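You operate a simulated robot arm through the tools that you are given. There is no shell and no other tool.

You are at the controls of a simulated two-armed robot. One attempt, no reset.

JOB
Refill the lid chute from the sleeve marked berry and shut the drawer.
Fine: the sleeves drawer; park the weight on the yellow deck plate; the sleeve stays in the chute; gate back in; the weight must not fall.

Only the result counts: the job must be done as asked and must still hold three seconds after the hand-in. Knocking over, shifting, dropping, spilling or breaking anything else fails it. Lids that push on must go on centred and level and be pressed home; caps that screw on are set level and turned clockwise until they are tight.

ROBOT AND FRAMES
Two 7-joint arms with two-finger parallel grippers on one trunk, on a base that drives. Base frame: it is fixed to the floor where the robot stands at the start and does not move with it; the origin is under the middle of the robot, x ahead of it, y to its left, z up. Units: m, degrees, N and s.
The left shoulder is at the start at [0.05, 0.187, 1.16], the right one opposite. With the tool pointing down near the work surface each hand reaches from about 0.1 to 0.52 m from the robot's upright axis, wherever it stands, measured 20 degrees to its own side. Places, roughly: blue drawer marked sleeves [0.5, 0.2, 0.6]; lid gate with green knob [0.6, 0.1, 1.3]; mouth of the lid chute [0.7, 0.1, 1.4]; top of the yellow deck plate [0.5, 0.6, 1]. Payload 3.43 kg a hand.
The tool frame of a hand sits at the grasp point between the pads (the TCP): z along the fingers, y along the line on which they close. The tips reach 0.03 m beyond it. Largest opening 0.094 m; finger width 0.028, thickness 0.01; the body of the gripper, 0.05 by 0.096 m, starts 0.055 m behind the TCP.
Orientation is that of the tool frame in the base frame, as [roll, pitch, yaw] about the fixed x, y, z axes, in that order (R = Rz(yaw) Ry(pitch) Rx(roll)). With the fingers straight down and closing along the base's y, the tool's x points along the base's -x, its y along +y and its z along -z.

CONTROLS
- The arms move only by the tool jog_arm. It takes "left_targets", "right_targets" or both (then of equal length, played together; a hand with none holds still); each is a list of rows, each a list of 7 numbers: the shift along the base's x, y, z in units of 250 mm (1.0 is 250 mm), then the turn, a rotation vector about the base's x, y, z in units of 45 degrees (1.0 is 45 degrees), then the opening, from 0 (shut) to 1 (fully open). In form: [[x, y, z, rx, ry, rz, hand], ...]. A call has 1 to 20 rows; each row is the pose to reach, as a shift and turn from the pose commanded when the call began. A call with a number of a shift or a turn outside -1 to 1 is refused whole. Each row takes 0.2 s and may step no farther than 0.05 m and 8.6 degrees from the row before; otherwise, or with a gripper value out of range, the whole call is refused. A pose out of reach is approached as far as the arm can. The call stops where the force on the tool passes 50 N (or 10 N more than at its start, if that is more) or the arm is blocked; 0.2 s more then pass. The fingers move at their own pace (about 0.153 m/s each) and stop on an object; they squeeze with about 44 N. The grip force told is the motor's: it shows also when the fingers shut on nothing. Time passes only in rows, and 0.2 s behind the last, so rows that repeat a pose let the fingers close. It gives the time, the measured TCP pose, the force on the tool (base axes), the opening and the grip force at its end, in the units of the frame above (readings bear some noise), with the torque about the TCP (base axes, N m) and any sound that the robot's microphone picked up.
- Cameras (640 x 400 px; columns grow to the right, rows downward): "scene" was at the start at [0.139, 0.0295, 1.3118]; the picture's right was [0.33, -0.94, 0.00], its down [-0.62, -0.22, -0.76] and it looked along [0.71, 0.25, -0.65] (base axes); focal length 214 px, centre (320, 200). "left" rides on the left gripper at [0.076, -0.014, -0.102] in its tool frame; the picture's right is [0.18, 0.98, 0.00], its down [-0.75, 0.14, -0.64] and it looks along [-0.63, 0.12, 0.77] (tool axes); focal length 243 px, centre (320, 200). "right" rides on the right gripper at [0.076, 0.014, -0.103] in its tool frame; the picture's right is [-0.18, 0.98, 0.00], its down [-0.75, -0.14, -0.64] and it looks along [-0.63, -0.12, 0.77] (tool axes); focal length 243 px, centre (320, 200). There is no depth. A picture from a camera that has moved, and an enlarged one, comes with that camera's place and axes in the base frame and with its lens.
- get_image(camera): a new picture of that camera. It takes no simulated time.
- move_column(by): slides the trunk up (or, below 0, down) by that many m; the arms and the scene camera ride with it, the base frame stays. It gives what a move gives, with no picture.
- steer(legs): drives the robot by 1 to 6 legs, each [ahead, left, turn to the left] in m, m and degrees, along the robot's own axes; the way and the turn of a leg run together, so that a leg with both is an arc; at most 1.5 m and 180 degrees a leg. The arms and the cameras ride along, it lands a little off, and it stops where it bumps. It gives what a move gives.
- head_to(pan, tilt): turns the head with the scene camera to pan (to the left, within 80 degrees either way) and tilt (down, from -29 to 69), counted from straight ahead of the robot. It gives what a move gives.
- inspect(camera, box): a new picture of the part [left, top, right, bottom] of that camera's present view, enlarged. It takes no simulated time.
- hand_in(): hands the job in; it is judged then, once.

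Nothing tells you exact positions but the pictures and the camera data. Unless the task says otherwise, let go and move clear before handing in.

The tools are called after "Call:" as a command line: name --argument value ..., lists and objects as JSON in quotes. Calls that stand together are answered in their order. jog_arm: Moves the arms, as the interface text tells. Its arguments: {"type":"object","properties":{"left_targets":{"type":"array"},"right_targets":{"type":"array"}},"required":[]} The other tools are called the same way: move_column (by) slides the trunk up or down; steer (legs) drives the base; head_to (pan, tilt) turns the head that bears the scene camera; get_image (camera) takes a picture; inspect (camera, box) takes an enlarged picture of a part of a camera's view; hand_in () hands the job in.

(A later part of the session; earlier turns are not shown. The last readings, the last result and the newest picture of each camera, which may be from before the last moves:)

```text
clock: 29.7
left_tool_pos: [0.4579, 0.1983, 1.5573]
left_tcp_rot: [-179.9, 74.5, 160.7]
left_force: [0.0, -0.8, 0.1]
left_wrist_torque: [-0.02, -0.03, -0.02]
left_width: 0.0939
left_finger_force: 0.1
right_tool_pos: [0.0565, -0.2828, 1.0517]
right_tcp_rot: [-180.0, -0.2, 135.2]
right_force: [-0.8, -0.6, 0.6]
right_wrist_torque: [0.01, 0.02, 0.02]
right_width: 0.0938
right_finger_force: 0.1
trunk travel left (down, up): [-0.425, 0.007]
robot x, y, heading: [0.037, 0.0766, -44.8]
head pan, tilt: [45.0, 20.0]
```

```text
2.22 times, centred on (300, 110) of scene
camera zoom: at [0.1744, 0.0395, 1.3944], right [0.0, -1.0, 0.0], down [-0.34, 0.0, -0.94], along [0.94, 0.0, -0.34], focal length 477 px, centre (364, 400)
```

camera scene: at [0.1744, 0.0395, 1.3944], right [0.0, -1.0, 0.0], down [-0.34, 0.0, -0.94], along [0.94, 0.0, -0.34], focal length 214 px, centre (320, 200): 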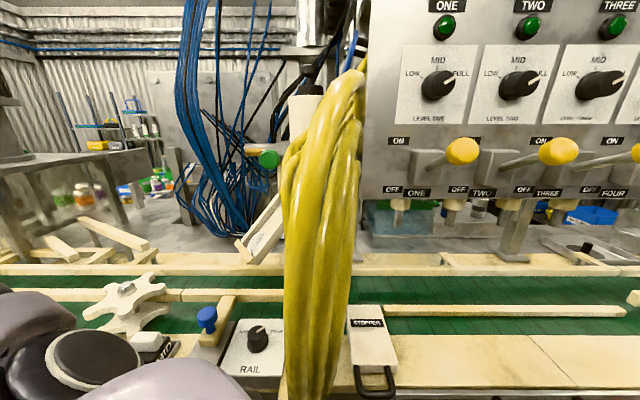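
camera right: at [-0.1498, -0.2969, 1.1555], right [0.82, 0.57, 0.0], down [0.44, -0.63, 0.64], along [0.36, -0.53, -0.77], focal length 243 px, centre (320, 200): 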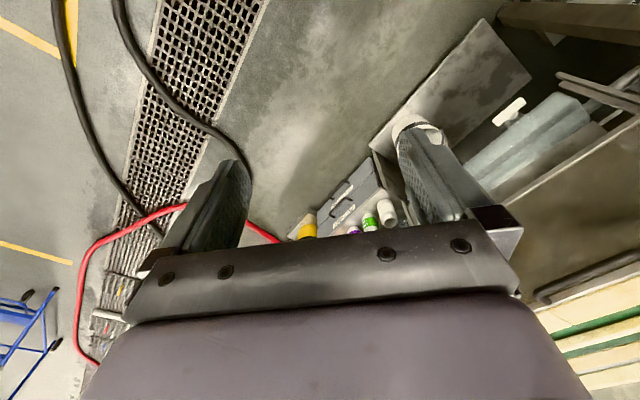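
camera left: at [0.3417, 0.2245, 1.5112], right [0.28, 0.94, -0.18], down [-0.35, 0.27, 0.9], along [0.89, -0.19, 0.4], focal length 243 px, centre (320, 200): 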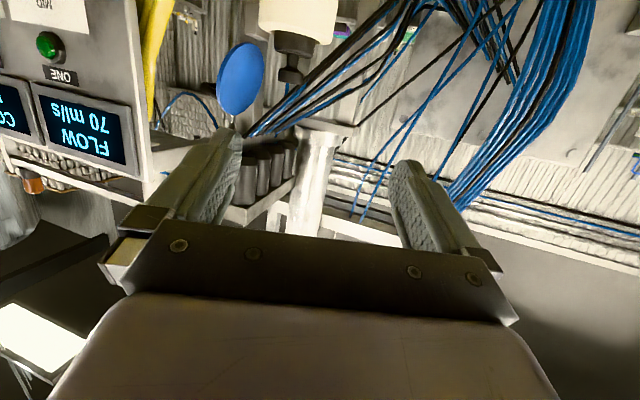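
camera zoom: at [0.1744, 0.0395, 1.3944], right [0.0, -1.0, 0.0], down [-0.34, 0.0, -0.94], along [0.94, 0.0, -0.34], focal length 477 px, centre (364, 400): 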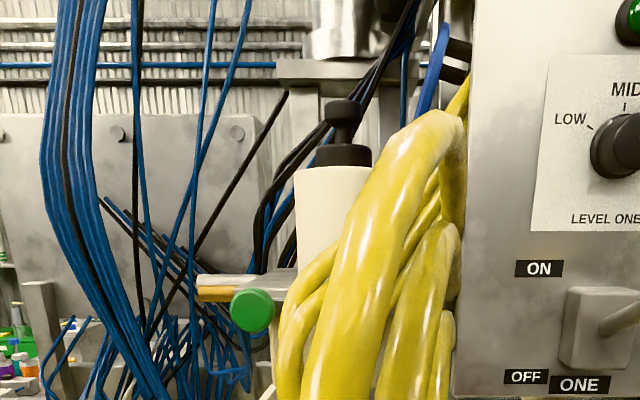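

The weight and the nearby cables are clear now: knob at about [0.72, 0.061, 1.50], with a cable bundle roughly 5 cm behind it. I'll drive a little closer and test the height reach over the chute.

Call:
steer --legs '[[0.045, 0.055, 0]]'

Call:
jog_arm --left_targets '[[0.1, -0.05, 0.06, 0, 0, 0, 0.7], [0.2, -0.1, 0.12, 0, 0, 0, 0.7], [0.3, -0.15, 0.18, 0, 0, 0, 0.7], [0.4, -0.2, 0.24, 0, 0, 0, 0.7]]'

Call:
get_image --camera "left"

Call:
get_image --camera "scene"

```text
clock: 30.6
left_tool_pos: [0.4767, 0.1986, 1.5584]
left_tcp_rot: [-179.6, 74.4, 160.4]
left_force: [-1.1, -0.1, 0.3]
left_wrist_torque: [0.02, -0.02, -0.01]
left_width: 0.0942
left_finger_force: 0.0
right_tool_pos: [0.0727, -0.2798, 1.0525]
right_tcp_rot: [179.9, -0.2, 135.0]
right_force: [-1.1, 0.4, 0.1]
right_wrist_torque: [0.0, -0.05, 0.0]
right_width: 0.0942
right_finger_force: 0.1
trunk travel left (down, up): [-0.425, 0.007]
robot x, y, heading: [0.0583, 0.0807, -44.9]
head pan, tilt: [45.0, 20.0]
stopped in leg 1: the robot was blocked; the commanded pose is now the measured one
```

```text
clock: 31.6
left_tool_pos: [0.5784, 0.1479, 1.6153]
left_tcp_rot: [-179.9, 74.4, 160.3]
left_force: [0.5, -0.7, 0.5]
left_wrist_torque: [-0.01, -0.01, 0.0]
left_width: 0.0654
left_finger_force: 0.1
right_tool_pos: [0.075, -0.2804, 1.0534]
right_tcp_rot: [180.0, -0.2, 134.9]
right_force: [0.2, -0.1, 0.4]
right_wrist_torque: [0.02, 0.01, -0.01]
right_width: 0.0936
right_finger_force: 0.1
trunk travel left (down, up): [-0.425, 0.007]
robot x, y, heading: [0.057, 0.0846, -44.8]
head pan, tilt: [45.0, 20.0]
```

```text
taken
camera left: at [0.4633, 0.1752, 1.5704], right [0.29, 0.94, -0.18], down [-0.34, 0.27, 0.9], along [0.89, -0.2, 0.4], focal length 243 px, centre (320, 200)
```

left: 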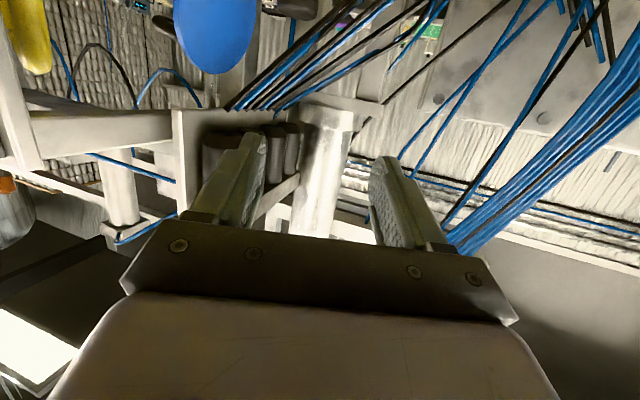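

```text
taken
camera scene: at [0.1927, 0.0411, 1.3944], right [0.0, -1.0, 0.0], down [-0.34, 0.0, -0.94], along [0.94, 0.0, -0.34], focal length 214 px, centre (320, 200)
```

scene: 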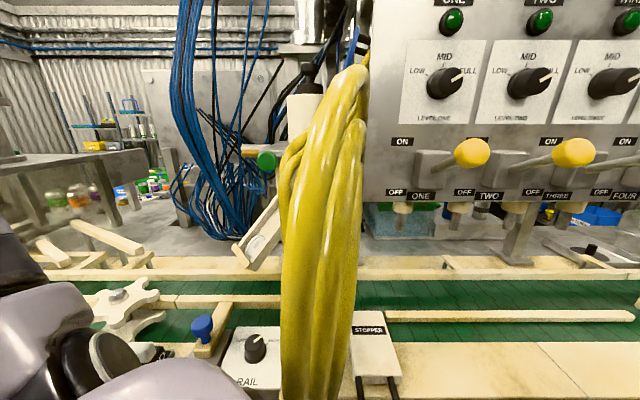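

Call:
jog_arm --left_targets '[[0.12, -0.08, 0, 0, 0, 0, 0.7], [0.24, -0.16, 0, 0, 0, 0, 0.7], [0.36, -0.24, 0, 0, 0, 0, 0.7], [0.48, -0.32, 0, 0, 0, 0, 0.7]]'

Call:
get_image --camera "left"

Call:
get_image --camera "scene"

```text
clock: 32.6
left_tool_pos: [0.7003, 0.0682, 1.6177]
left_tcp_rot: [-179.9, 74.3, 160.3]
left_force: [0.1, -1.1, 0.2]
left_wrist_torque: [0.01, -0.05, -0.01]
left_width: 0.0659
left_finger_force: 0.1
right_tool_pos: [0.0745, -0.2798, 1.0515]
right_tcp_rot: [-180.0, -0.1, 134.8]
right_force: [-0.4, -0.1, 0.2]
right_wrist_torque: [0.03, -0.02, 0.0]
right_width: 0.0942
right_finger_force: 0.0
trunk travel left (down, up): [-0.425, 0.007]
robot x, y, heading: [0.0587, 0.0823, -45.1]
head pan, tilt: [45.0, 20.0]
```

```text
taken
camera left: at [0.583, 0.0952, 1.5711], right [0.29, 0.94, -0.18], down [-0.34, 0.27, 0.9], along [0.9, -0.2, 0.4], focal length 243 px, centre (320, 200)
```

left: 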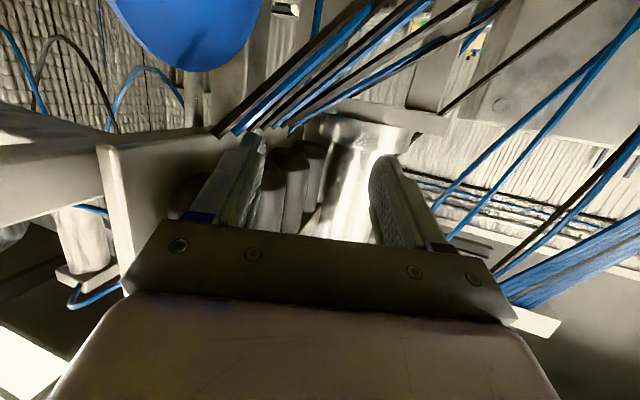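

```text
taken
camera scene: at [0.193, 0.041, 1.3943], right [0.0, -1.0, 0.0], down [-0.34, 0.0, -0.94], along [0.94, 0.0, -0.34], focal length 214 px, centre (320, 200)
```

scene: 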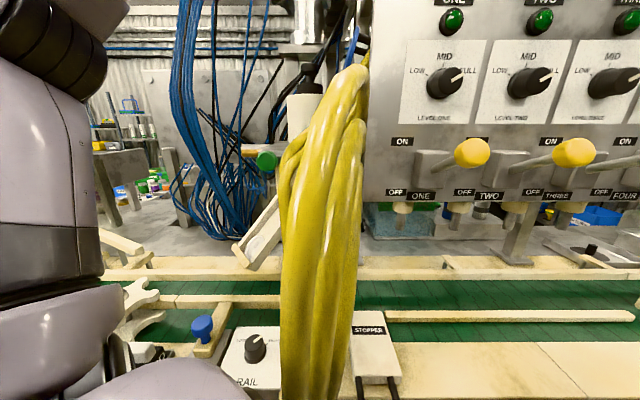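

The lifted height is reachable. I'll back off along the tool direction and lower to a pre-grasp position for a close look at the knob.

Call:
jog_arm --left_targets '[[-0.15, 0.05, 0, 0, 0, 0, 0.7], [-0.3, 0.1, 0, 0, 0, 0, 0.7], [-0.45, 0.16, 0, 0, 0, 0, 0.7], [-0.45, 0.16, -0.15, 0, 0, 0, 0.7], [-0.45, 0.16, -0.3, 0, 0, 0, 0.7], [-0.45, 0.16, -0.44, 0, 0, 0, 0.7]]'

Call:
get_image --camera "left"

Call:
get_image --camera "scene"

```text
clock: 34.0
left_tool_pos: [0.5869, 0.1097, 1.5069]
left_tcp_rot: [-179.5, 74.2, 160.7]
left_force: [0.1, -0.3, 0.8]
left_wrist_torque: [0.01, -0.01, -0.01]
left_width: 0.0658
left_finger_force: 0.1
right_tool_pos: [0.0733, -0.28, 1.0523]
right_tcp_rot: [-180.0, -0.1, 134.8]
right_force: [0.3, -0.5, 0.0]
right_wrist_torque: [0.01, 0.04, -0.01]
right_width: 0.0938
right_finger_force: 0.1
trunk travel left (down, up): [-0.425, 0.007]
robot x, y, heading: [0.0575, 0.0808, -44.9]
head pan, tilt: [45.0, 20.0]
```

```text
taken
camera left: at [0.4703, 0.137, 1.4606], right [0.29, 0.94, -0.18], down [-0.34, 0.28, 0.9], along [0.9, -0.2, 0.4], focal length 243 px, centre (320, 200)
```

left: 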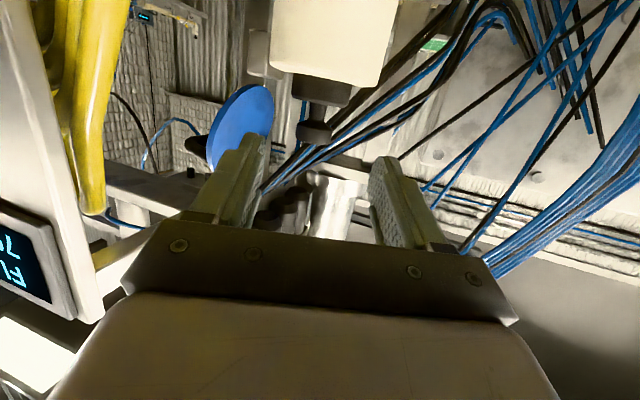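

```text
taken
camera scene: at [0.193, 0.042, 1.3944], right [0.0, -1.0, 0.0], down [-0.34, 0.0, -0.94], along [0.94, 0.0, -0.34], focal length 214 px, centre (320, 200)
```

scene: 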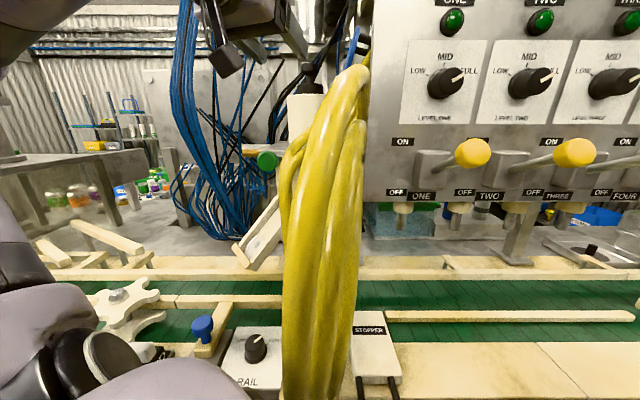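

Call:
inspect --camera "left" --box '[200, 0, 440, 160]'

Call:
inspect --camera "scene" --box '[190, 0, 390, 125]'

```text
2.50 times, centred on (320, 80) of left
camera zoom: at [0.4703, 0.137, 1.4606], right [0.29, 0.94, -0.18], down [-0.34, 0.28, 0.9], along [0.9, -0.2, 0.4], focal length 606 px, centre (320, 500)
```

zoom: 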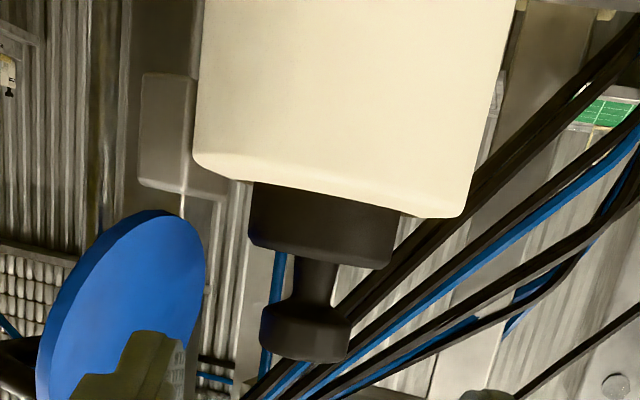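

```text
3.20 times, centred on (290, 62) of scene
camera zoom: at [0.193, 0.042, 1.3944], right [0.0, -1.0, 0.0], down [-0.34, 0.0, -0.94], along [0.94, 0.0, -0.34], focal length 686 px, centre (416, 640)
```

zoom: 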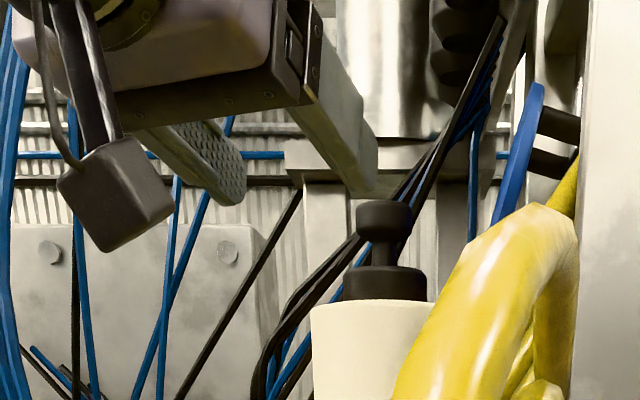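

The knob is at about [0.717, 0.062, 1.50], and the hand is nearly aligned with it. I'll advance to the knob with the fingers open and check before closing.

Call:
jog_arm --left_targets '[[0.12, -0.045, 0, 0, 0, 0, 0.7], [0.24, -0.09, 0, 0, 0, 0, 0.7], [0.36, -0.132, 0, 0, 0, 0, 0.7], [0.43, -0.158, 0, 0, 0, 0, 0.7], [0.488, -0.18, 0, 0, 0, 0, 0.7]]'

Call:
get_image --camera "left"

Call:
inspect --camera "scene" --box '[190, 0, 390, 125]'

```text
clock: 35.2
left_tool_pos: [0.7091, 0.0625, 1.506]
left_tcp_rot: [-179.8, 74.3, 160.3]
left_force: [0.4, 0.4, -0.1]
left_wrist_torque: [-0.03, -0.03, -0.02]
left_width: 0.0658
left_finger_force: 0.1
right_tool_pos: [0.0738, -0.2794, 1.0522]
right_tcp_rot: [-180.0, -0.1, 134.9]
right_force: [0.6, 0.4, 0.5]
right_wrist_torque: [0.0, 0.02, 0.02]
right_width: 0.0939
right_finger_force: 0.0
trunk travel left (down, up): [-0.425, 0.007]
robot x, y, heading: [0.0571, 0.0829, -44.8]
head pan, tilt: [45.0, 20.0]
```

```text
taken
camera left: at [0.5931, 0.09, 1.46], right [0.29, 0.94, -0.18], down [-0.34, 0.27, 0.9], along [0.89, -0.2, 0.4], focal length 243 px, centre (320, 200)
```

left: 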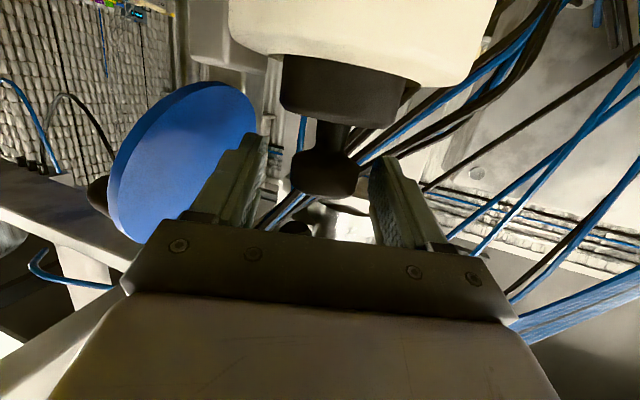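

```text
3.20 times, centred on (290, 62) of scene
camera zoom: at [0.1927, 0.0415, 1.3944], right [0.0, -1.0, 0.0], down [-0.34, 0.0, -0.94], along [0.94, 0.0, -0.34], focal length 686 px, centre (416, 640)
```

zoom: 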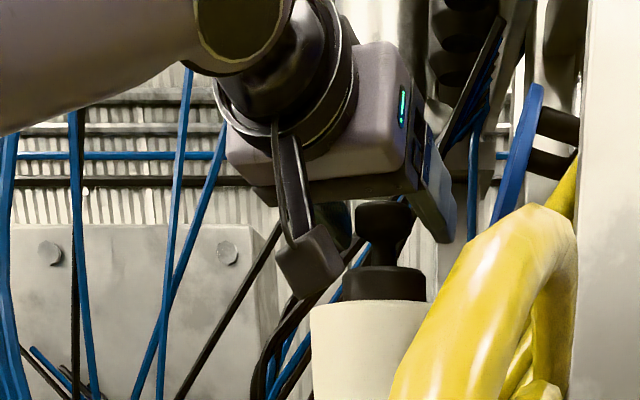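

The knob sits centred between the fingers and about 10 mm past the TCP, as planned. Closing the grip.

Call:
jog_arm --left_targets '[[0, 0, 0, 0, 0, 0, 0], [0, 0, 0, 0, 0, 0, 0], [0, 0, 0, 0, 0, 0, 0], [0, 0, 0, 0, 0, 0, 0]]'

Call:
get_image --camera "left"

```text
clock: 36.2
left_tool_pos: [0.7083, 0.0628, 1.5073]
left_tcp_rot: [-179.6, 74.5, 160.5]
left_force: [1.0, 0.4, 3.8]
left_wrist_torque: [-0.14, -0.08, -0.03]
left_width: 0.037
left_finger_force: 44.6
right_tool_pos: [0.0718, -0.2795, 1.0528]
right_tcp_rot: [-179.9, -0.1, 134.9]
right_force: [-0.3, -0.8, -0.3]
right_wrist_torque: [-0.03, -0.02, 0.03]
right_width: 0.0939
right_finger_force: 0.1
trunk travel left (down, up): [-0.425, 0.007]
robot x, y, heading: [0.0575, 0.0788, -45.1]
head pan, tilt: [45.0, 20.0]
```

```text
taken
camera left: at [0.5923, 0.0904, 1.4605], right [0.29, 0.94, -0.18], down [-0.34, 0.28, 0.9], along [0.89, -0.2, 0.4], focal length 243 px, centre (320, 200)
```

left: 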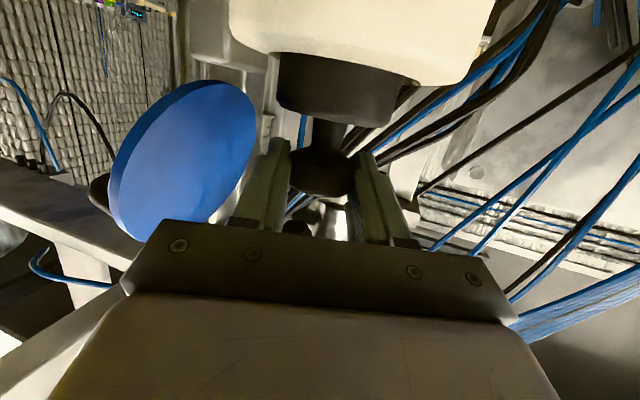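

Call:
jog_arm --left_targets '[[0, 0, 0.05, 0, 0, 0, 0], [0, 0, 0.1, 0, 0, 0, 0], [0, 0, 0.15, 0, 0, 0, 0], [0, 0, 0.2, 0, 0, 0, 0], [0, 0, 0.2, 0, 0, 0, 0]]'

Call:
get_image --camera "left"

Call:
inspect --camera "scene" --box '[190, 0, 390, 125]'

```text
clock: 37.5
left_tool_pos: [0.7082, 0.0625, 1.5574]
left_tcp_rot: [-179.6, 74.3, 160.4]
left_force: [0.4, 0.2, -3.6]
left_wrist_torque: [0.03, 0.05, -0.01]
left_width: 0.0371
left_finger_force: 44.1
right_tool_pos: [0.0735, -0.2791, 1.0524]
right_tcp_rot: [-179.9, -0.1, 134.8]
right_force: [1.0, 0.0, -0.3]
right_wrist_torque: [-0.01, 0.0, 0.02]
right_width: 0.0938
right_finger_force: 0.1
trunk travel left (down, up): [-0.425, 0.007]
robot x, y, heading: [0.0597, 0.0815, -45.0]
head pan, tilt: [45.0, 20.0]
```

```text
taken
camera left: at [0.592, 0.0908, 1.5104], right [0.29, 0.94, -0.18], down [-0.34, 0.27, 0.9], along [0.9, -0.2, 0.4], focal length 243 px, centre (320, 200)
```

left: 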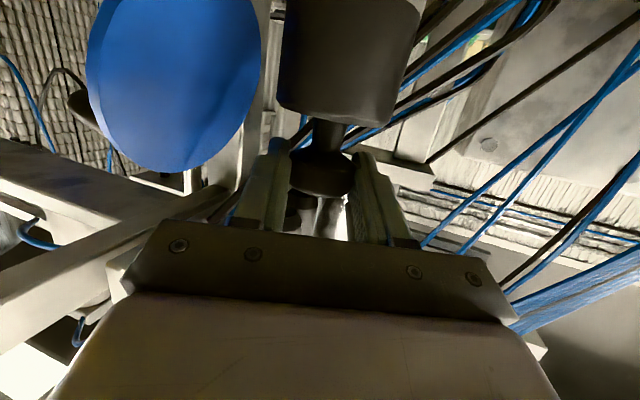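

```text
3.20 times, centred on (290, 62) of scene
camera zoom: at [0.1928, 0.0418, 1.3944], right [0.0, -1.0, 0.0], down [-0.34, 0.0, -0.94], along [0.94, 0.0, -0.34], focal length 686 px, centre (416, 640)
```

zoom: 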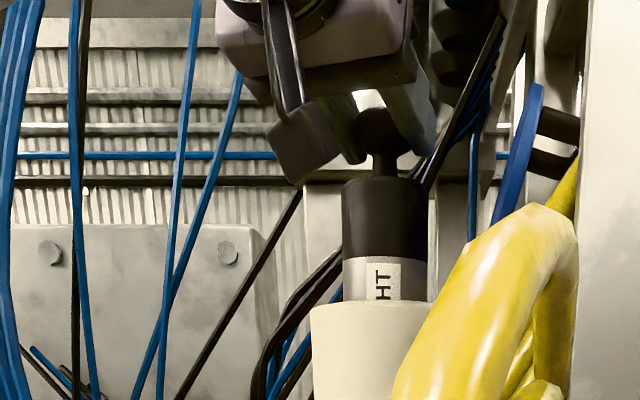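

The weight is rising cleanly (about 4 N). I'll keep lifting.

Call:
jog_arm --left_targets '[[0, 0, 0.06, 0, 0, 0, 0], [0, 0, 0.12, 0, 0, 0, 0], [0, 0, 0.18, 0, 0, 0, 0], [0, 0, 0.24, 0, 0, 0, 0], [0, 0, 0.24, 0, 0, 0, 0]]'

Call:
inspect --camera "scene" --box '[190, 0, 390, 125]'

```text
clock: 38.6
left_tool_pos: [0.7076, 0.0634, 1.6176]
left_tcp_rot: [-179.6, 74.3, 160.5]
left_force: [0.5, -0.2, -3.0]
left_wrist_torque: [0.02, 0.04, 0.0]
left_width: 0.0368
left_finger_force: 43.7
right_tool_pos: [0.0731, -0.2794, 1.052]
right_tcp_rot: [180.0, -0.2, 134.8]
right_force: [0.1, 0.1, 0.8]
right_wrist_torque: [-0.04, 0.02, 0.03]
right_width: 0.094
right_finger_force: 0.1
trunk travel left (down, up): [-0.425, 0.007]
robot x, y, heading: [0.0548, 0.08, -45.2]
head pan, tilt: [45.0, 20.0]
```

```text
3.20 times, centred on (290, 62) of scene
camera zoom: at [0.1926, 0.0418, 1.3944], right [0.0, -1.0, 0.0], down [-0.34, 0.0, -0.94], along [0.94, 0.0, -0.34], focal length 686 px, centre (416, 640)
```

zoom: 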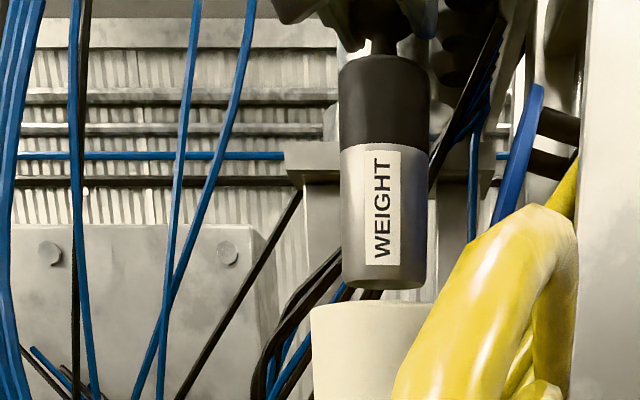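

Call:
jog_arm --left_targets '[[0, 0, 0.06, 0, 0, 0, 0], [0, 0, 0.12, 0, 0, 0, 0], [0, 0, 0.14, 0, 0, 0, 0]]'

Call:
inspect --camera "scene" --box '[190, 0, 390, 125]'

```text
clock: 39.5
left_tool_pos: [0.7076, 0.0624, 1.6397]
left_tcp_rot: [-179.6, 74.2, 160.4]
left_force: [-0.4, 0.7, -2.8]
left_wrist_torque: [0.04, 0.01, -0.03]
left_width: 0.0368
left_finger_force: 43.6
left hand out of reach, approached as far as the arm can: row 2, 3
right_tool_pos: [0.0736, -0.2802, 1.0526]
right_tcp_rot: [-179.9, -0.1, 135.0]
right_force: [0.1, 0.2, -0.2]
right_wrist_torque: [0.01, 0.04, 0.04]
right_width: 0.0942
right_finger_force: 0.0
trunk travel left (down, up): [-0.425, 0.007]
robot x, y, heading: [0.0574, 0.0787, -45.2]
head pan, tilt: [45.0, 20.0]
```

```text
3.20 times, centred on (290, 62) of scene
camera zoom: at [0.1928, 0.0416, 1.3944], right [0.0, -1.0, 0.0], down [-0.34, 0.0, -0.94], along [0.94, 0.0, -0.34], focal length 686 px, centre (416, 640)
```

zoom: 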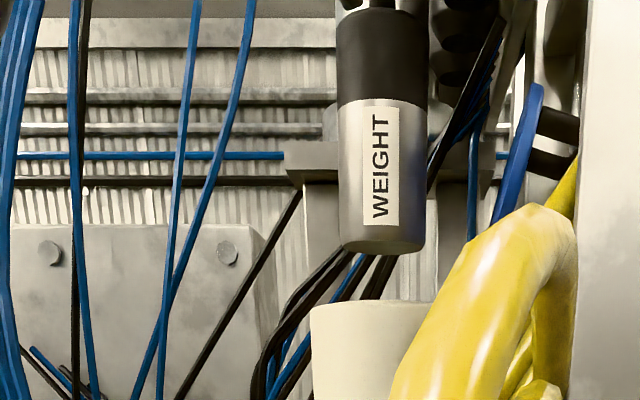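

The weight is fully clear of the tube. I'll retreat left and back, then look around for clearance on the way to the deck plate.

Call:
jog_arm --left_targets '[[-0.18, 0.064, 0, 0, 0, 0, 0], [-0.36, 0.128, 0, 0, 0, 0, 0], [-0.52, 0.24, -0.04, 0, 0, 0, 0], [-0.68, 0.38, -0.08, 0, 0, 0, 0], [-0.82, 0.54, -0.12, 0, 0, 0, 0]]'

Call:
get_image --camera "scene"

Call:
head_to --pan 80 --tilt 25

Call:
get_image --camera "scene"

```text
refused: row 4 steps farther than a row can; nothing moved
```

```text
taken
camera scene: at [0.1928, 0.0416, 1.3944], right [0.0, -1.0, 0.0], down [-0.34, 0.0, -0.94], along [0.94, 0.0, -0.34], focal length 214 px, centre (320, 200)
```

scene: 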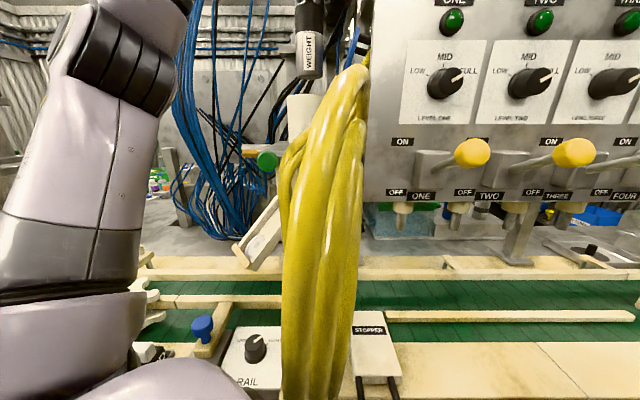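

```text
clock: 40.5
left_tool_pos: [0.707, 0.0638, 1.6396]
left_tcp_rot: [-179.6, 74.3, 160.5]
left_force: [-0.2, 0.0, -3.1]
left_wrist_torque: [0.04, 0.05, 0.02]
left_width: 0.0367
left_finger_force: 44.1
right_tool_pos: [0.0739, -0.2796, 1.052]
right_tcp_rot: [180.0, -0.1, 134.9]
right_force: [-0.2, 0.8, -0.3]
right_wrist_torque: [-0.01, 0.01, -0.02]
right_width: 0.094
right_finger_force: 0.0
trunk travel left (down, up): [-0.425, 0.007]
robot x, y, heading: [0.0553, 0.0832, -45.2]
head pan, tilt: [80.0, 25.0]
```

```text
taken
camera scene: at [0.1751, 0.0945, 1.3863], right [0.57, -0.82, 0.0], down [-0.35, -0.24, -0.91], along [0.74, 0.52, -0.42], focal length 214 px, centre (320, 200)
```

scene: 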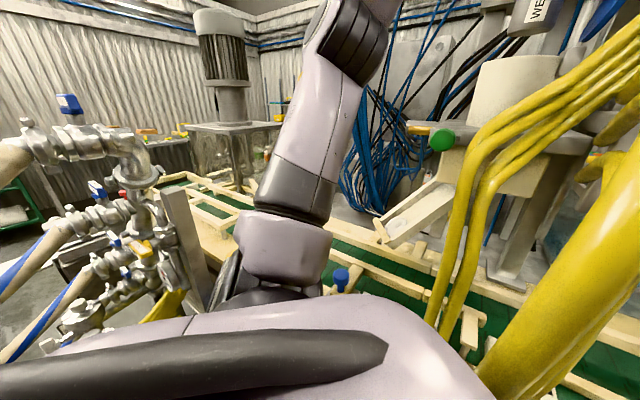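

Call:
jog_arm --left_targets '[[-0.16, 0.057, 0, 0, 0, 0, 0], [-0.32, 0.114, 0, 0, 0, 0, 0], [-0.46, 0.2, -0.02, 0, 0, 0, 0], [-0.6, 0.3, -0.05, 0, 0, 0, 0], [-0.72, 0.42, -0.09, 0, 0, 0, 0], [-0.84, 0.54, -0.13, 0, 0, 0, 0]]'

Call:
get_image --camera "scene"

Call:
get_image --camera "left"

```text
clock: 41.9
left_tool_pos: [0.4934, 0.1991, 1.6091]
left_tcp_rot: [-179.5, 74.4, 160.6]
left_force: [-0.2, 0.1, -3.1]
left_wrist_torque: [0.01, 0.04, -0.01]
left_width: 0.0368
left_finger_force: 44.6
right_tool_pos: [0.0727, -0.278, 1.0528]
right_tcp_rot: [180.0, -0.1, 134.8]
right_force: [0.3, 0.1, 0.5]
right_wrist_torque: [-0.03, 0.0, 0.0]
right_width: 0.0939
right_finger_force: 0.2
trunk travel left (down, up): [-0.425, 0.007]
robot x, y, heading: [0.0576, 0.0831, -45.1]
head pan, tilt: [80.0, 25.0]
```

```text
taken
camera scene: at [0.1742, 0.0955, 1.3864], right [0.57, -0.82, 0.0], down [-0.35, -0.24, -0.91], along [0.74, 0.52, -0.42], focal length 214 px, centre (320, 200)
```

scene: 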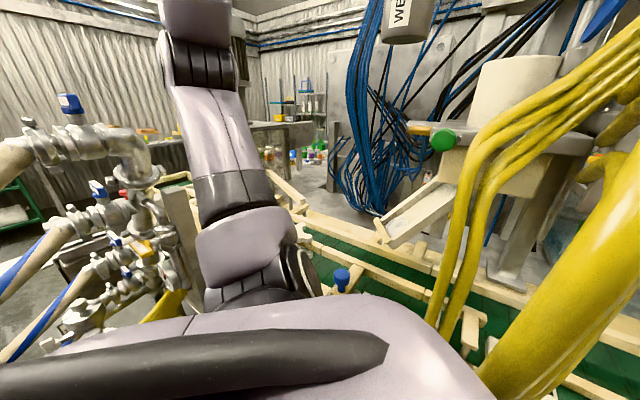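

```text
taken
camera left: at [0.3773, 0.2259, 1.5631], right [0.29, 0.94, -0.18], down [-0.34, 0.28, 0.9], along [0.89, -0.2, 0.4], focal length 243 px, centre (320, 200)
```

left: 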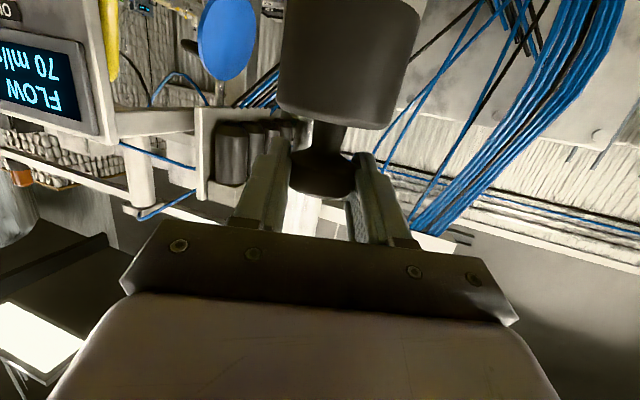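

Call:
steer --legs '[[-0.03, -0.07, 0], [0, 0, 45]]'

Call:
head_to --pan 50 --tilt 25

Call:
get_image --camera "scene"

Call:
get_image --camera "left"

```text
clock: 45.2
left_tool_pos: [0.2156, 0.4426, 1.6094]
left_tcp_rot: [-179.6, 74.3, -154.7]
left_force: [-0.5, 0.7, -2.7]
left_wrist_torque: [-0.03, 0.03, 0.02]
left_width: 0.0369
left_finger_force: 44.0
right_tool_pos: [0.2507, -0.1924, 1.0527]
right_tcp_rot: [-179.9, -0.1, 179.7]
right_force: [0.5, 0.4, 0.9]
right_wrist_torque: [0.01, -0.03, 0.01]
right_width: 0.094
right_finger_force: 0.1
trunk travel left (down, up): [-0.425, 0.007]
robot x, y, heading: [-0.0134, 0.0543, -0.5]
head pan, tilt: [80.0, 25.0]
```

```text
clock: 46.2
left_tool_pos: [0.2147, 0.443, 1.6079]
left_tcp_rot: [-179.6, 74.4, -154.7]
left_force: [-0.2, 0.3, -2.5]
left_wrist_torque: [-0.05, 0.03, 0.0]
left_width: 0.0367
left_finger_force: 43.9
right_tool_pos: [0.2519, -0.1931, 1.052]
right_tcp_rot: [180.0, -0.1, 179.7]
right_force: [-0.2, 0.2, 0.4]
right_wrist_torque: [-0.03, -0.02, 0.03]
right_width: 0.0939
right_finger_force: 0.0
trunk travel left (down, up): [-0.425, 0.007]
robot x, y, heading: [-0.0149, 0.0512, -0.4]
head pan, tilt: [50.0, 25.0]
```

```text
taken
camera scene: at [0.1048, 0.1243, 1.3864], right [0.76, -0.65, 0.0], down [-0.27, -0.32, -0.91], along [0.59, 0.69, -0.42], focal length 214 px, centre (320, 200)
```

scene: 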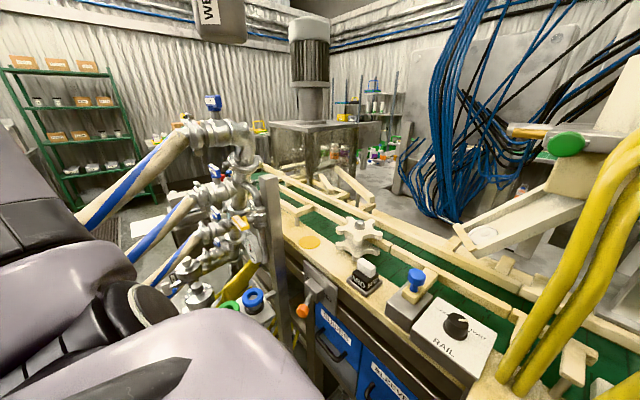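

```text
taken
camera left: at [0.1139, 0.3801, 1.5632], right [-0.46, 0.87, -0.18], down [-0.44, -0.04, 0.9], along [0.77, 0.49, 0.4], focal length 243 px, centre (320, 200)
```

left: 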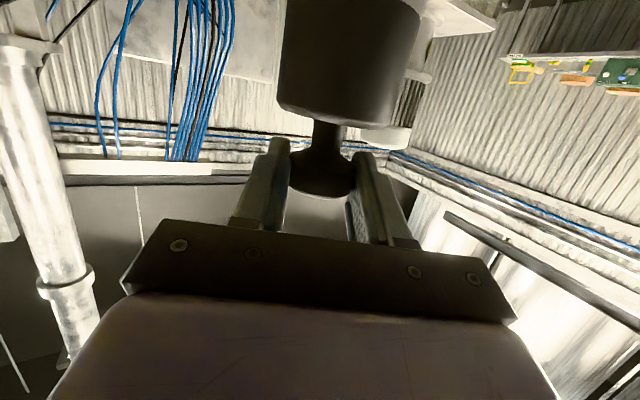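

Call:
inspect --camera "scene" --box '[180, 130, 420, 320]'

```text
2.11 times, centred on (300, 225) of scene
camera zoom: at [0.1048, 0.1243, 1.3864], right [0.76, -0.65, 0.0], down [-0.27, -0.32, -0.91], along [0.59, 0.69, -0.42], focal length 452 px, centre (362, 147)
```

zoom: 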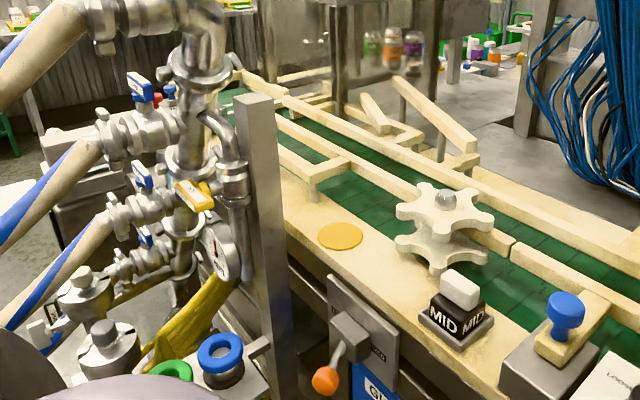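

The weight hangs well in the grip. The yellow plate is at about [0.455, 0.587, 0.965]. I'll swing the hand to point to the left, away from the post, and bring the weight in high, checking on the way.

Call:
jog_arm --left_targets '[[0.1, 0.0, -0.08, 0, 0, 0.11, 0], [0.2, 0.0, -0.16, 0, 0, 0.22, 0], [0.3, 0.0, -0.24, 0, 0, 0.33, 0], [0.4, 0.0, -0.32, 0, 0, 0.44, 0], [0.5, 0.0, -0.4, 0, 0, 0.55, 0], [0.6, 0.02, -0.48, 0, 0, 0.66, 0], [0.7, 0.06, -0.56, 0, 0, 0.77, 0], [0.76, 0.1, -0.64, 0, 0, 0.77, 0]]'

Call:
get_image --camera "scene"

Call:
get_image --camera "left"

```text
clock: 48.0
left_tool_pos: [0.4061, 0.4673, 1.4484]
left_tcp_rot: [-179.6, 74.3, -119.9]
left_force: [0.3, -0.1, -2.5]
left_wrist_torque: [-0.04, 0.01, 0.0]
left_width: 0.0368
left_finger_force: 44.2
right_tool_pos: [0.253, -0.1927, 1.0525]
right_tcp_rot: [-179.9, -0.1, 179.7]
right_force: [-0.3, 0.3, 0.2]
right_wrist_torque: [-0.01, -0.01, 0.0]
right_width: 0.0938
right_finger_force: 0.1
trunk travel left (down, up): [-0.425, 0.007]
robot x, y, heading: [-0.0143, 0.0495, -0.1]
head pan, tilt: [50.0, 25.0]
```

```text
taken
camera scene: at [0.1052, 0.1248, 1.3863], right [0.76, -0.65, 0.0], down [-0.27, -0.32, -0.91], along [0.59, 0.69, -0.42], focal length 214 px, centre (320, 200)
```

scene: 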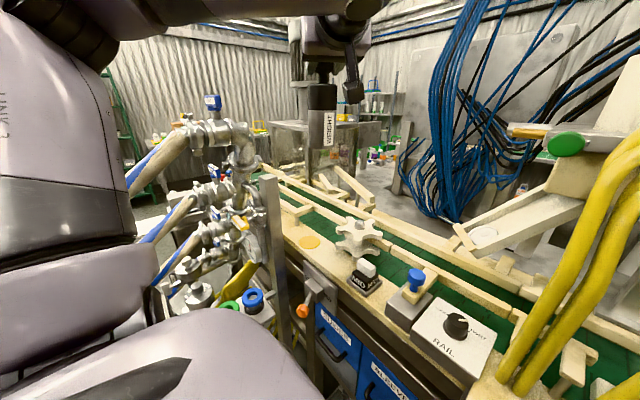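

```text
taken
camera left: at [0.3592, 0.3571, 1.4024], right [-0.87, 0.45, -0.18], down [-0.33, -0.28, 0.9], along [0.36, 0.84, 0.4], focal length 243 px, centre (320, 200)
```

left: 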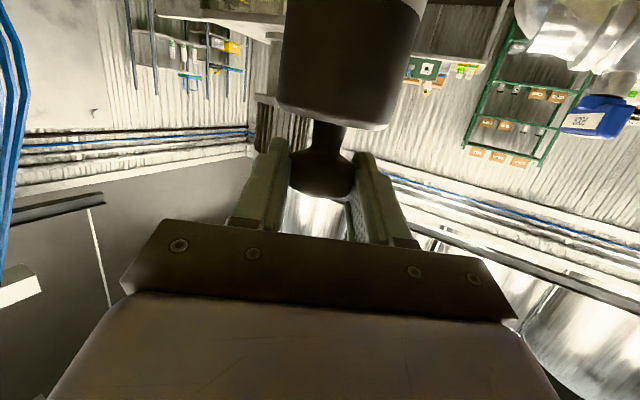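

Call:
jog_arm --left_targets '[[0.05, 0.12, -0.05, 0, 0, 0, 0], [0.1, 0.25, -0.1, 0, 0, 0, 0], [0.15, 0.37, -0.2, 0, 0, 0, 0], [0.176, 0.448, -0.35, 0, 0, 0, 0], [0.176, 0.448, -0.5, 0, 0, 0, 0], [0.176, 0.448, -0.65, 0, 0, 0, 0], [0.176, 0.448, -0.8, 0, 0, 0, 0]]'

Call:
get_image --camera "scene"

Call:
inspect --camera "scene" --box '[220, 120, 420, 280]'

```text
clock: 49.6
left_tool_pos: [0.4507, 0.579, 1.2481]
left_tcp_rot: [-179.6, 74.3, -120.0]
left_force: [0.1, -0.1, -3.3]
left_wrist_torque: [-0.03, 0.02, 0.0]
left_width: 0.037
left_finger_force: 43.8
right_tool_pos: [0.2511, -0.192, 1.0532]
right_tcp_rot: [-179.9, -0.1, 179.7]
right_force: [0.0, 0.4, 0.3]
right_wrist_torque: [0.03, 0.03, 0.01]
right_width: 0.0939
right_finger_force: 0.1
trunk travel left (down, up): [-0.425, 0.007]
robot x, y, heading: [-0.017, 0.0551, -0.6]
head pan, tilt: [50.0, 25.0]
```

```text
taken
camera scene: at [0.1054, 0.1246, 1.3863], right [0.76, -0.65, 0.0], down [-0.27, -0.32, -0.91], along [0.59, 0.69, -0.42], focal length 214 px, centre (320, 200)
```

scene: 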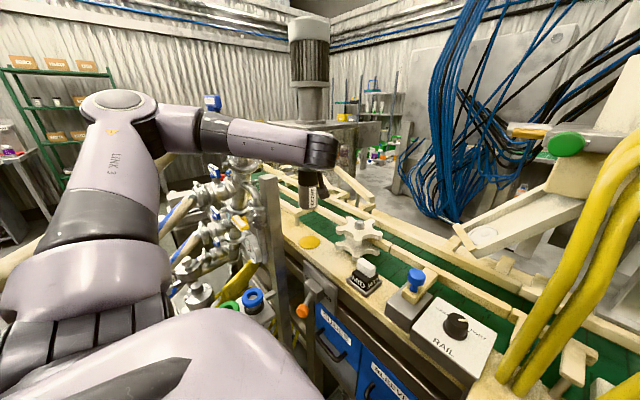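

```text
2.50 times, centred on (320, 200) of scene
camera zoom: at [0.1054, 0.1246, 1.3863], right [0.76, -0.65, 0.0], down [-0.27, -0.32, -0.91], along [0.59, 0.69, -0.42], focal length 536 px, centre (320, 200)
```

zoom: 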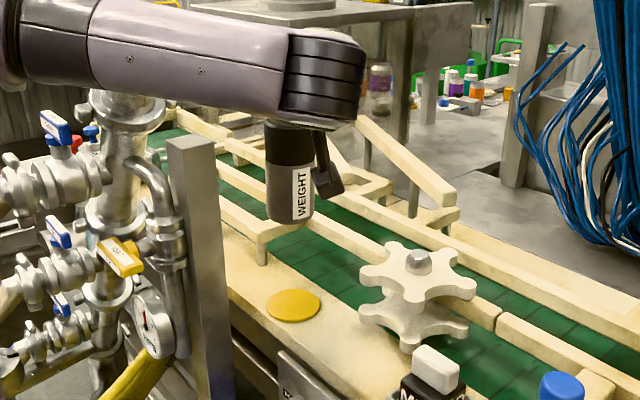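

The weight is over the plate and lined up. I'll lower most of the way and check the alignment up close.

Call:
jog_arm --left_targets '[[0, 0, -0.08, 0, 0, 0, 0], [0, 0, -0.16, 0, 0, 0, 0], [0, 0, -0.24, 0, 0, 0, 0], [0, 0, -0.32, 0, 0, 0, 0], [0, 0, -0.38, 0, 0, 0, 0]]'

Call:
get_image --camera "scene"

Call:
inspect --camera "scene" --box '[270, 170, 370, 270]'

Call:
get_image --camera "left"

```text
clock: 50.8
left_tool_pos: [0.45, 0.5793, 1.1544]
left_tcp_rot: [-179.7, 74.3, -120.2]
left_force: [-0.4, 0.0, -2.4]
left_wrist_torque: [-0.01, 0.02, 0.0]
left_width: 0.0366
left_finger_force: 44.2
right_tool_pos: [0.2509, -0.193, 1.0519]
right_tcp_rot: [-180.0, -0.1, 179.7]
right_force: [-0.4, 0.8, -0.3]
right_wrist_torque: [-0.04, 0.02, -0.02]
right_width: 0.0938
right_finger_force: 0.0
trunk travel left (down, up): [-0.425, 0.007]
robot x, y, heading: [-0.0128, 0.0499, -0.5]
head pan, tilt: [50.0, 25.0]
```

```text
taken
camera scene: at [0.1052, 0.1245, 1.3863], right [0.76, -0.65, 0.0], down [-0.27, -0.32, -0.91], along [0.59, 0.69, -0.42], focal length 214 px, centre (320, 200)
```

scene: 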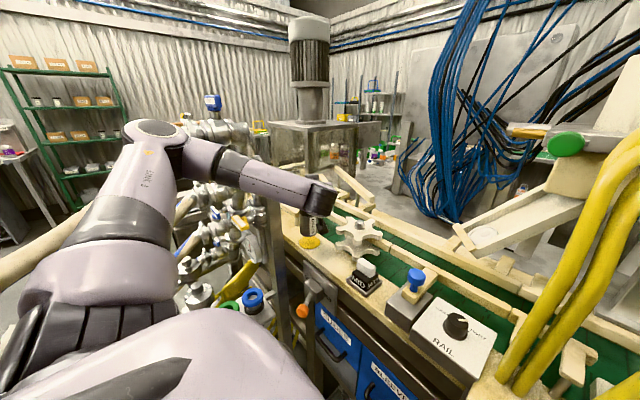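

```text
4.00 times, centred on (320, 220) of scene
camera zoom: at [0.1052, 0.1245, 1.3863], right [0.76, -0.65, 0.0], down [-0.27, -0.32, -0.91], along [0.59, 0.69, -0.42], focal length 858 px, centre (320, 120)
```

zoom: 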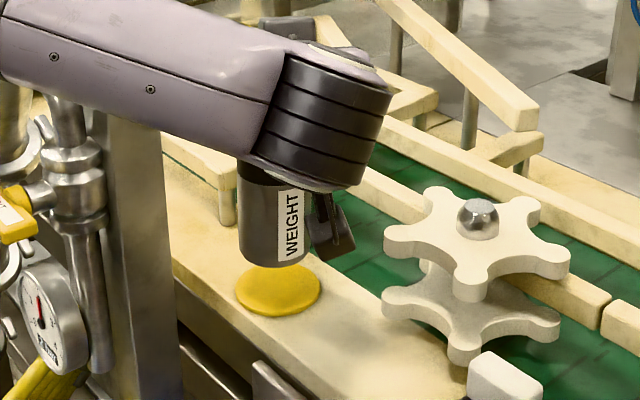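

```text
taken
camera left: at [0.4028, 0.4694, 1.1078], right [-0.87, 0.46, -0.18], down [-0.33, -0.28, 0.9], along [0.36, 0.84, 0.4], focal length 243 px, centre (320, 200)
```

left: 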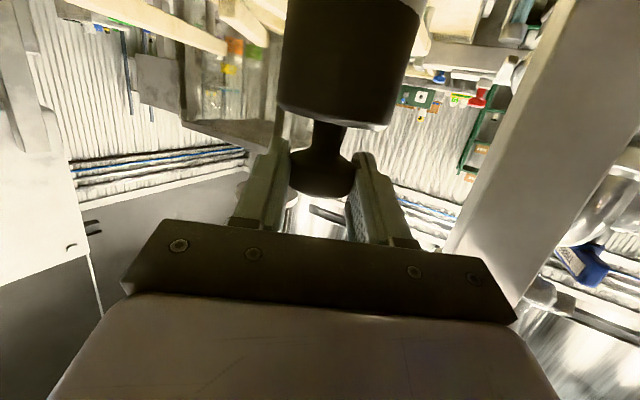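

Call:
jog_arm --left_targets '[[0, 0, -0.03, 0, 0, 0, 0], [0, 0, -0.06, 0, 0, 0, 0], [0, 0, -0.09, 0, 0, 0, 0], [0, 0, -0.09, 0, 0, 0, 0]]'

Call:
inspect --camera "scene" --box '[270, 180, 350, 260]'

```text
clock: 51.8
left_tool_pos: [0.4493, 0.5791, 1.1313]
left_tcp_rot: [-179.6, 74.3, -120.2]
left_force: [0.0, -0.6, -3.3]
left_wrist_torque: [-0.04, 0.02, -0.01]
left_width: 0.0366
left_finger_force: 43.8
right_tool_pos: [0.2514, -0.1929, 1.0519]
right_tcp_rot: [179.9, -0.1, 179.6]
right_force: [-0.6, -0.2, 0.3]
right_wrist_torque: [-0.03, 0.0, 0.0]
right_width: 0.0943
right_finger_force: 0.1
trunk travel left (down, up): [-0.425, 0.007]
robot x, y, heading: [-0.0181, 0.0528, -0.5]
head pan, tilt: [50.0, 25.0]
```

```text
5.00 times, centred on (310, 220) of scene
camera zoom: at [0.105, 0.1243, 1.3863], right [0.76, -0.65, 0.0], down [-0.27, -0.32, -0.91], along [0.59, 0.69, -0.42], focal length 1072 px, centre (370, 100)
```

zoom: 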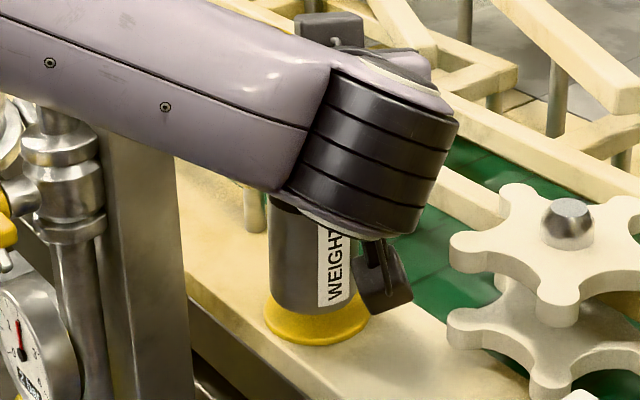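

Call:
jog_arm --left_targets '[[0.012, -0.012, -0.016, 0, 0, 0, 0], [0.012, -0.012, -0.032, 0, 0, 0, 0], [0.012, -0.012, -0.044, 0, 0, 0, 0], [0.012, -0.012, -0.044, 0, 0, 0, 0]]'

Call:
inspect --camera "scene" --box '[270, 180, 350, 260]'

```text
clock: 52.8
left_tool_pos: [0.4527, 0.5781, 1.1212]
left_tcp_rot: [-179.7, 74.3, -120.2]
left_force: [0.5, -0.1, -2.8]
left_wrist_torque: [-0.06, -0.02, -0.01]
left_width: 0.0368
left_finger_force: 44.2
right_tool_pos: [0.2512, -0.1921, 1.053]
right_tcp_rot: [-179.9, -0.2, 179.7]
right_force: [-0.1, -0.1, -1.5]
right_wrist_torque: [-0.01, -0.07, -0.01]
right_width: 0.0939
right_finger_force: 0.0
trunk travel left (down, up): [-0.425, 0.007]
robot x, y, heading: [-0.0143, 0.0559, -0.4]
head pan, tilt: [50.0, 25.0]
```

```text
5.00 times, centred on (310, 220) of scene
camera zoom: at [0.105, 0.1243, 1.3863], right [0.76, -0.65, 0.0], down [-0.27, -0.32, -0.91], along [0.59, 0.69, -0.42], focal length 1072 px, centre (370, 100)
```

zoom: 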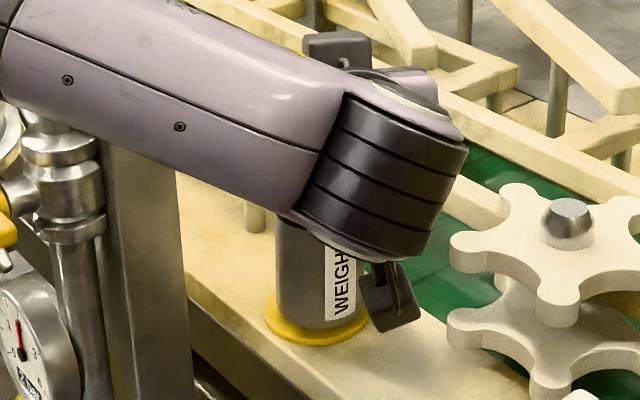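

Call:
jog_arm --left_targets '[[0, 0, -0.008, 0, 0, 0, 0], [0, 0, -0.016, 0, 0, 0, 0], [0, 0, -0.016, 0, 0, 0, 0]]'

Call:
inspect --camera "scene" --box '[280, 200, 340, 260]'

```text
clock: 53.6
left_tool_pos: [0.4526, 0.5771, 1.1157]
left_tcp_rot: [-179.7, 74.3, -120.2]
left_force: [-0.9, 0.1, -1.8]
left_wrist_torque: [0.0, 0.01, -0.02]
left_width: 0.0367
left_finger_force: 43.4
right_tool_pos: [0.2522, -0.1932, 1.0527]
right_tcp_rot: [-180.0, -0.1, 179.8]
right_force: [0.2, -0.1, 0.2]
right_wrist_torque: [-0.01, 0.0, 0.02]
right_width: 0.0943
right_finger_force: 0.0
trunk travel left (down, up): [-0.425, 0.007]
robot x, y, heading: [-0.014, 0.051, -0.7]
head pan, tilt: [50.0, 25.0]
```

```text
6.67 times, centred on (310, 230) of scene
camera zoom: at [0.105, 0.1243, 1.3863], right [0.76, -0.65, 0.0], down [-0.27, -0.32, -0.91], along [0.59, 0.69, -0.42], focal length 1430 px, centre (387, 0)
```

zoom: 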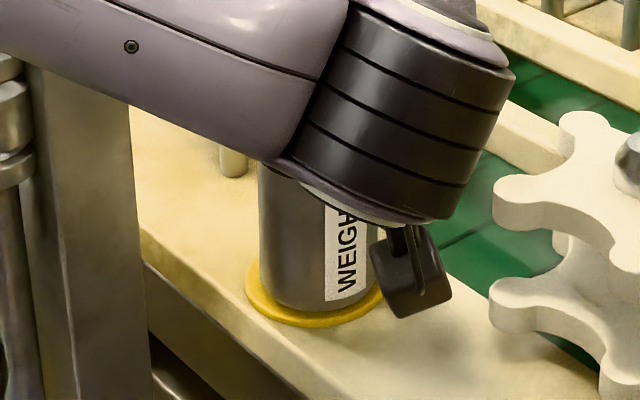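

Call:
jog_arm --left_targets '[[0, 0, -0.008, 0, 0, 0, 0], [0, 0, -0.008, 0, 0, 0, 0]]'

Call:
jog_arm --left_targets '[[0, 0, -0.008, 0, 0, 0, 0], [0, 0, -0.008, 0, 0, 0, 0]]'

Call:
inspect --camera "scene" --box '[280, 200, 340, 260]'

```text
clock: 54.2
left_tool_pos: [0.4537, 0.5783, 1.1153]
left_tcp_rot: [-179.7, 74.4, -120.2]
left_force: [-0.3, -0.4, -2.5]
left_wrist_torque: [-0.04, 0.02, 0.0]
left_width: 0.0369
left_finger_force: 43.8
right_tool_pos: [0.2509, -0.1915, 1.0518]
right_tcp_rot: [-180.0, -0.1, 179.8]
right_force: [0.5, -0.4, 0.2]
right_wrist_torque: [0.01, 0.0, 0.04]
right_width: 0.0941
right_finger_force: 0.0
trunk travel left (down, up): [-0.425, 0.007]
robot x, y, heading: [-0.0147, 0.0551, -0.3]
head pan, tilt: [50.0, 25.0]
```

```text
clock: 54.8
left_tool_pos: [0.4525, 0.5779, 1.1128]
left_tcp_rot: [-179.8, 74.3, -120.3]
left_force: [-0.3, -0.1, -3.0]
left_wrist_torque: [-0.02, 0.0, -0.01]
left_width: 0.0368
left_finger_force: 44.1
right_tool_pos: [0.2518, -0.1918, 1.0534]
right_tcp_rot: [-180.0, 0.0, 179.8]
right_force: [0.2, 0.3, -0.2]
right_wrist_torque: [-0.02, 0.01, 0.03]
right_width: 0.0942
right_finger_force: 0.2
trunk travel left (down, up): [-0.425, 0.007]
robot x, y, heading: [-0.0116, 0.0564, -0.4]
head pan, tilt: [50.0, 25.0]
```

```text
6.67 times, centred on (310, 230) of scene
camera zoom: at [0.105, 0.1243, 1.3863], right [0.76, -0.65, 0.0], down [-0.27, -0.32, -0.91], along [0.59, 0.69, -0.42], focal length 1430 px, centre (387, 0)
```

zoom: 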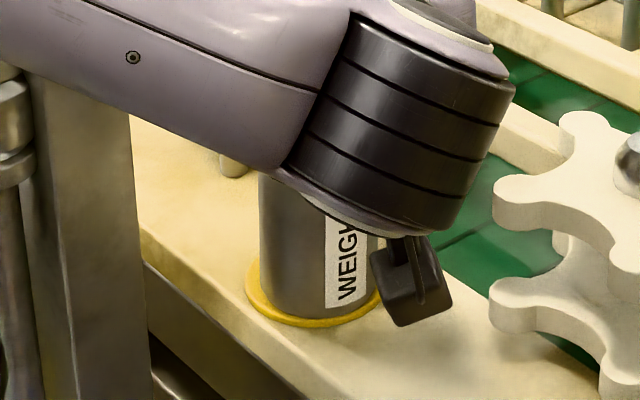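

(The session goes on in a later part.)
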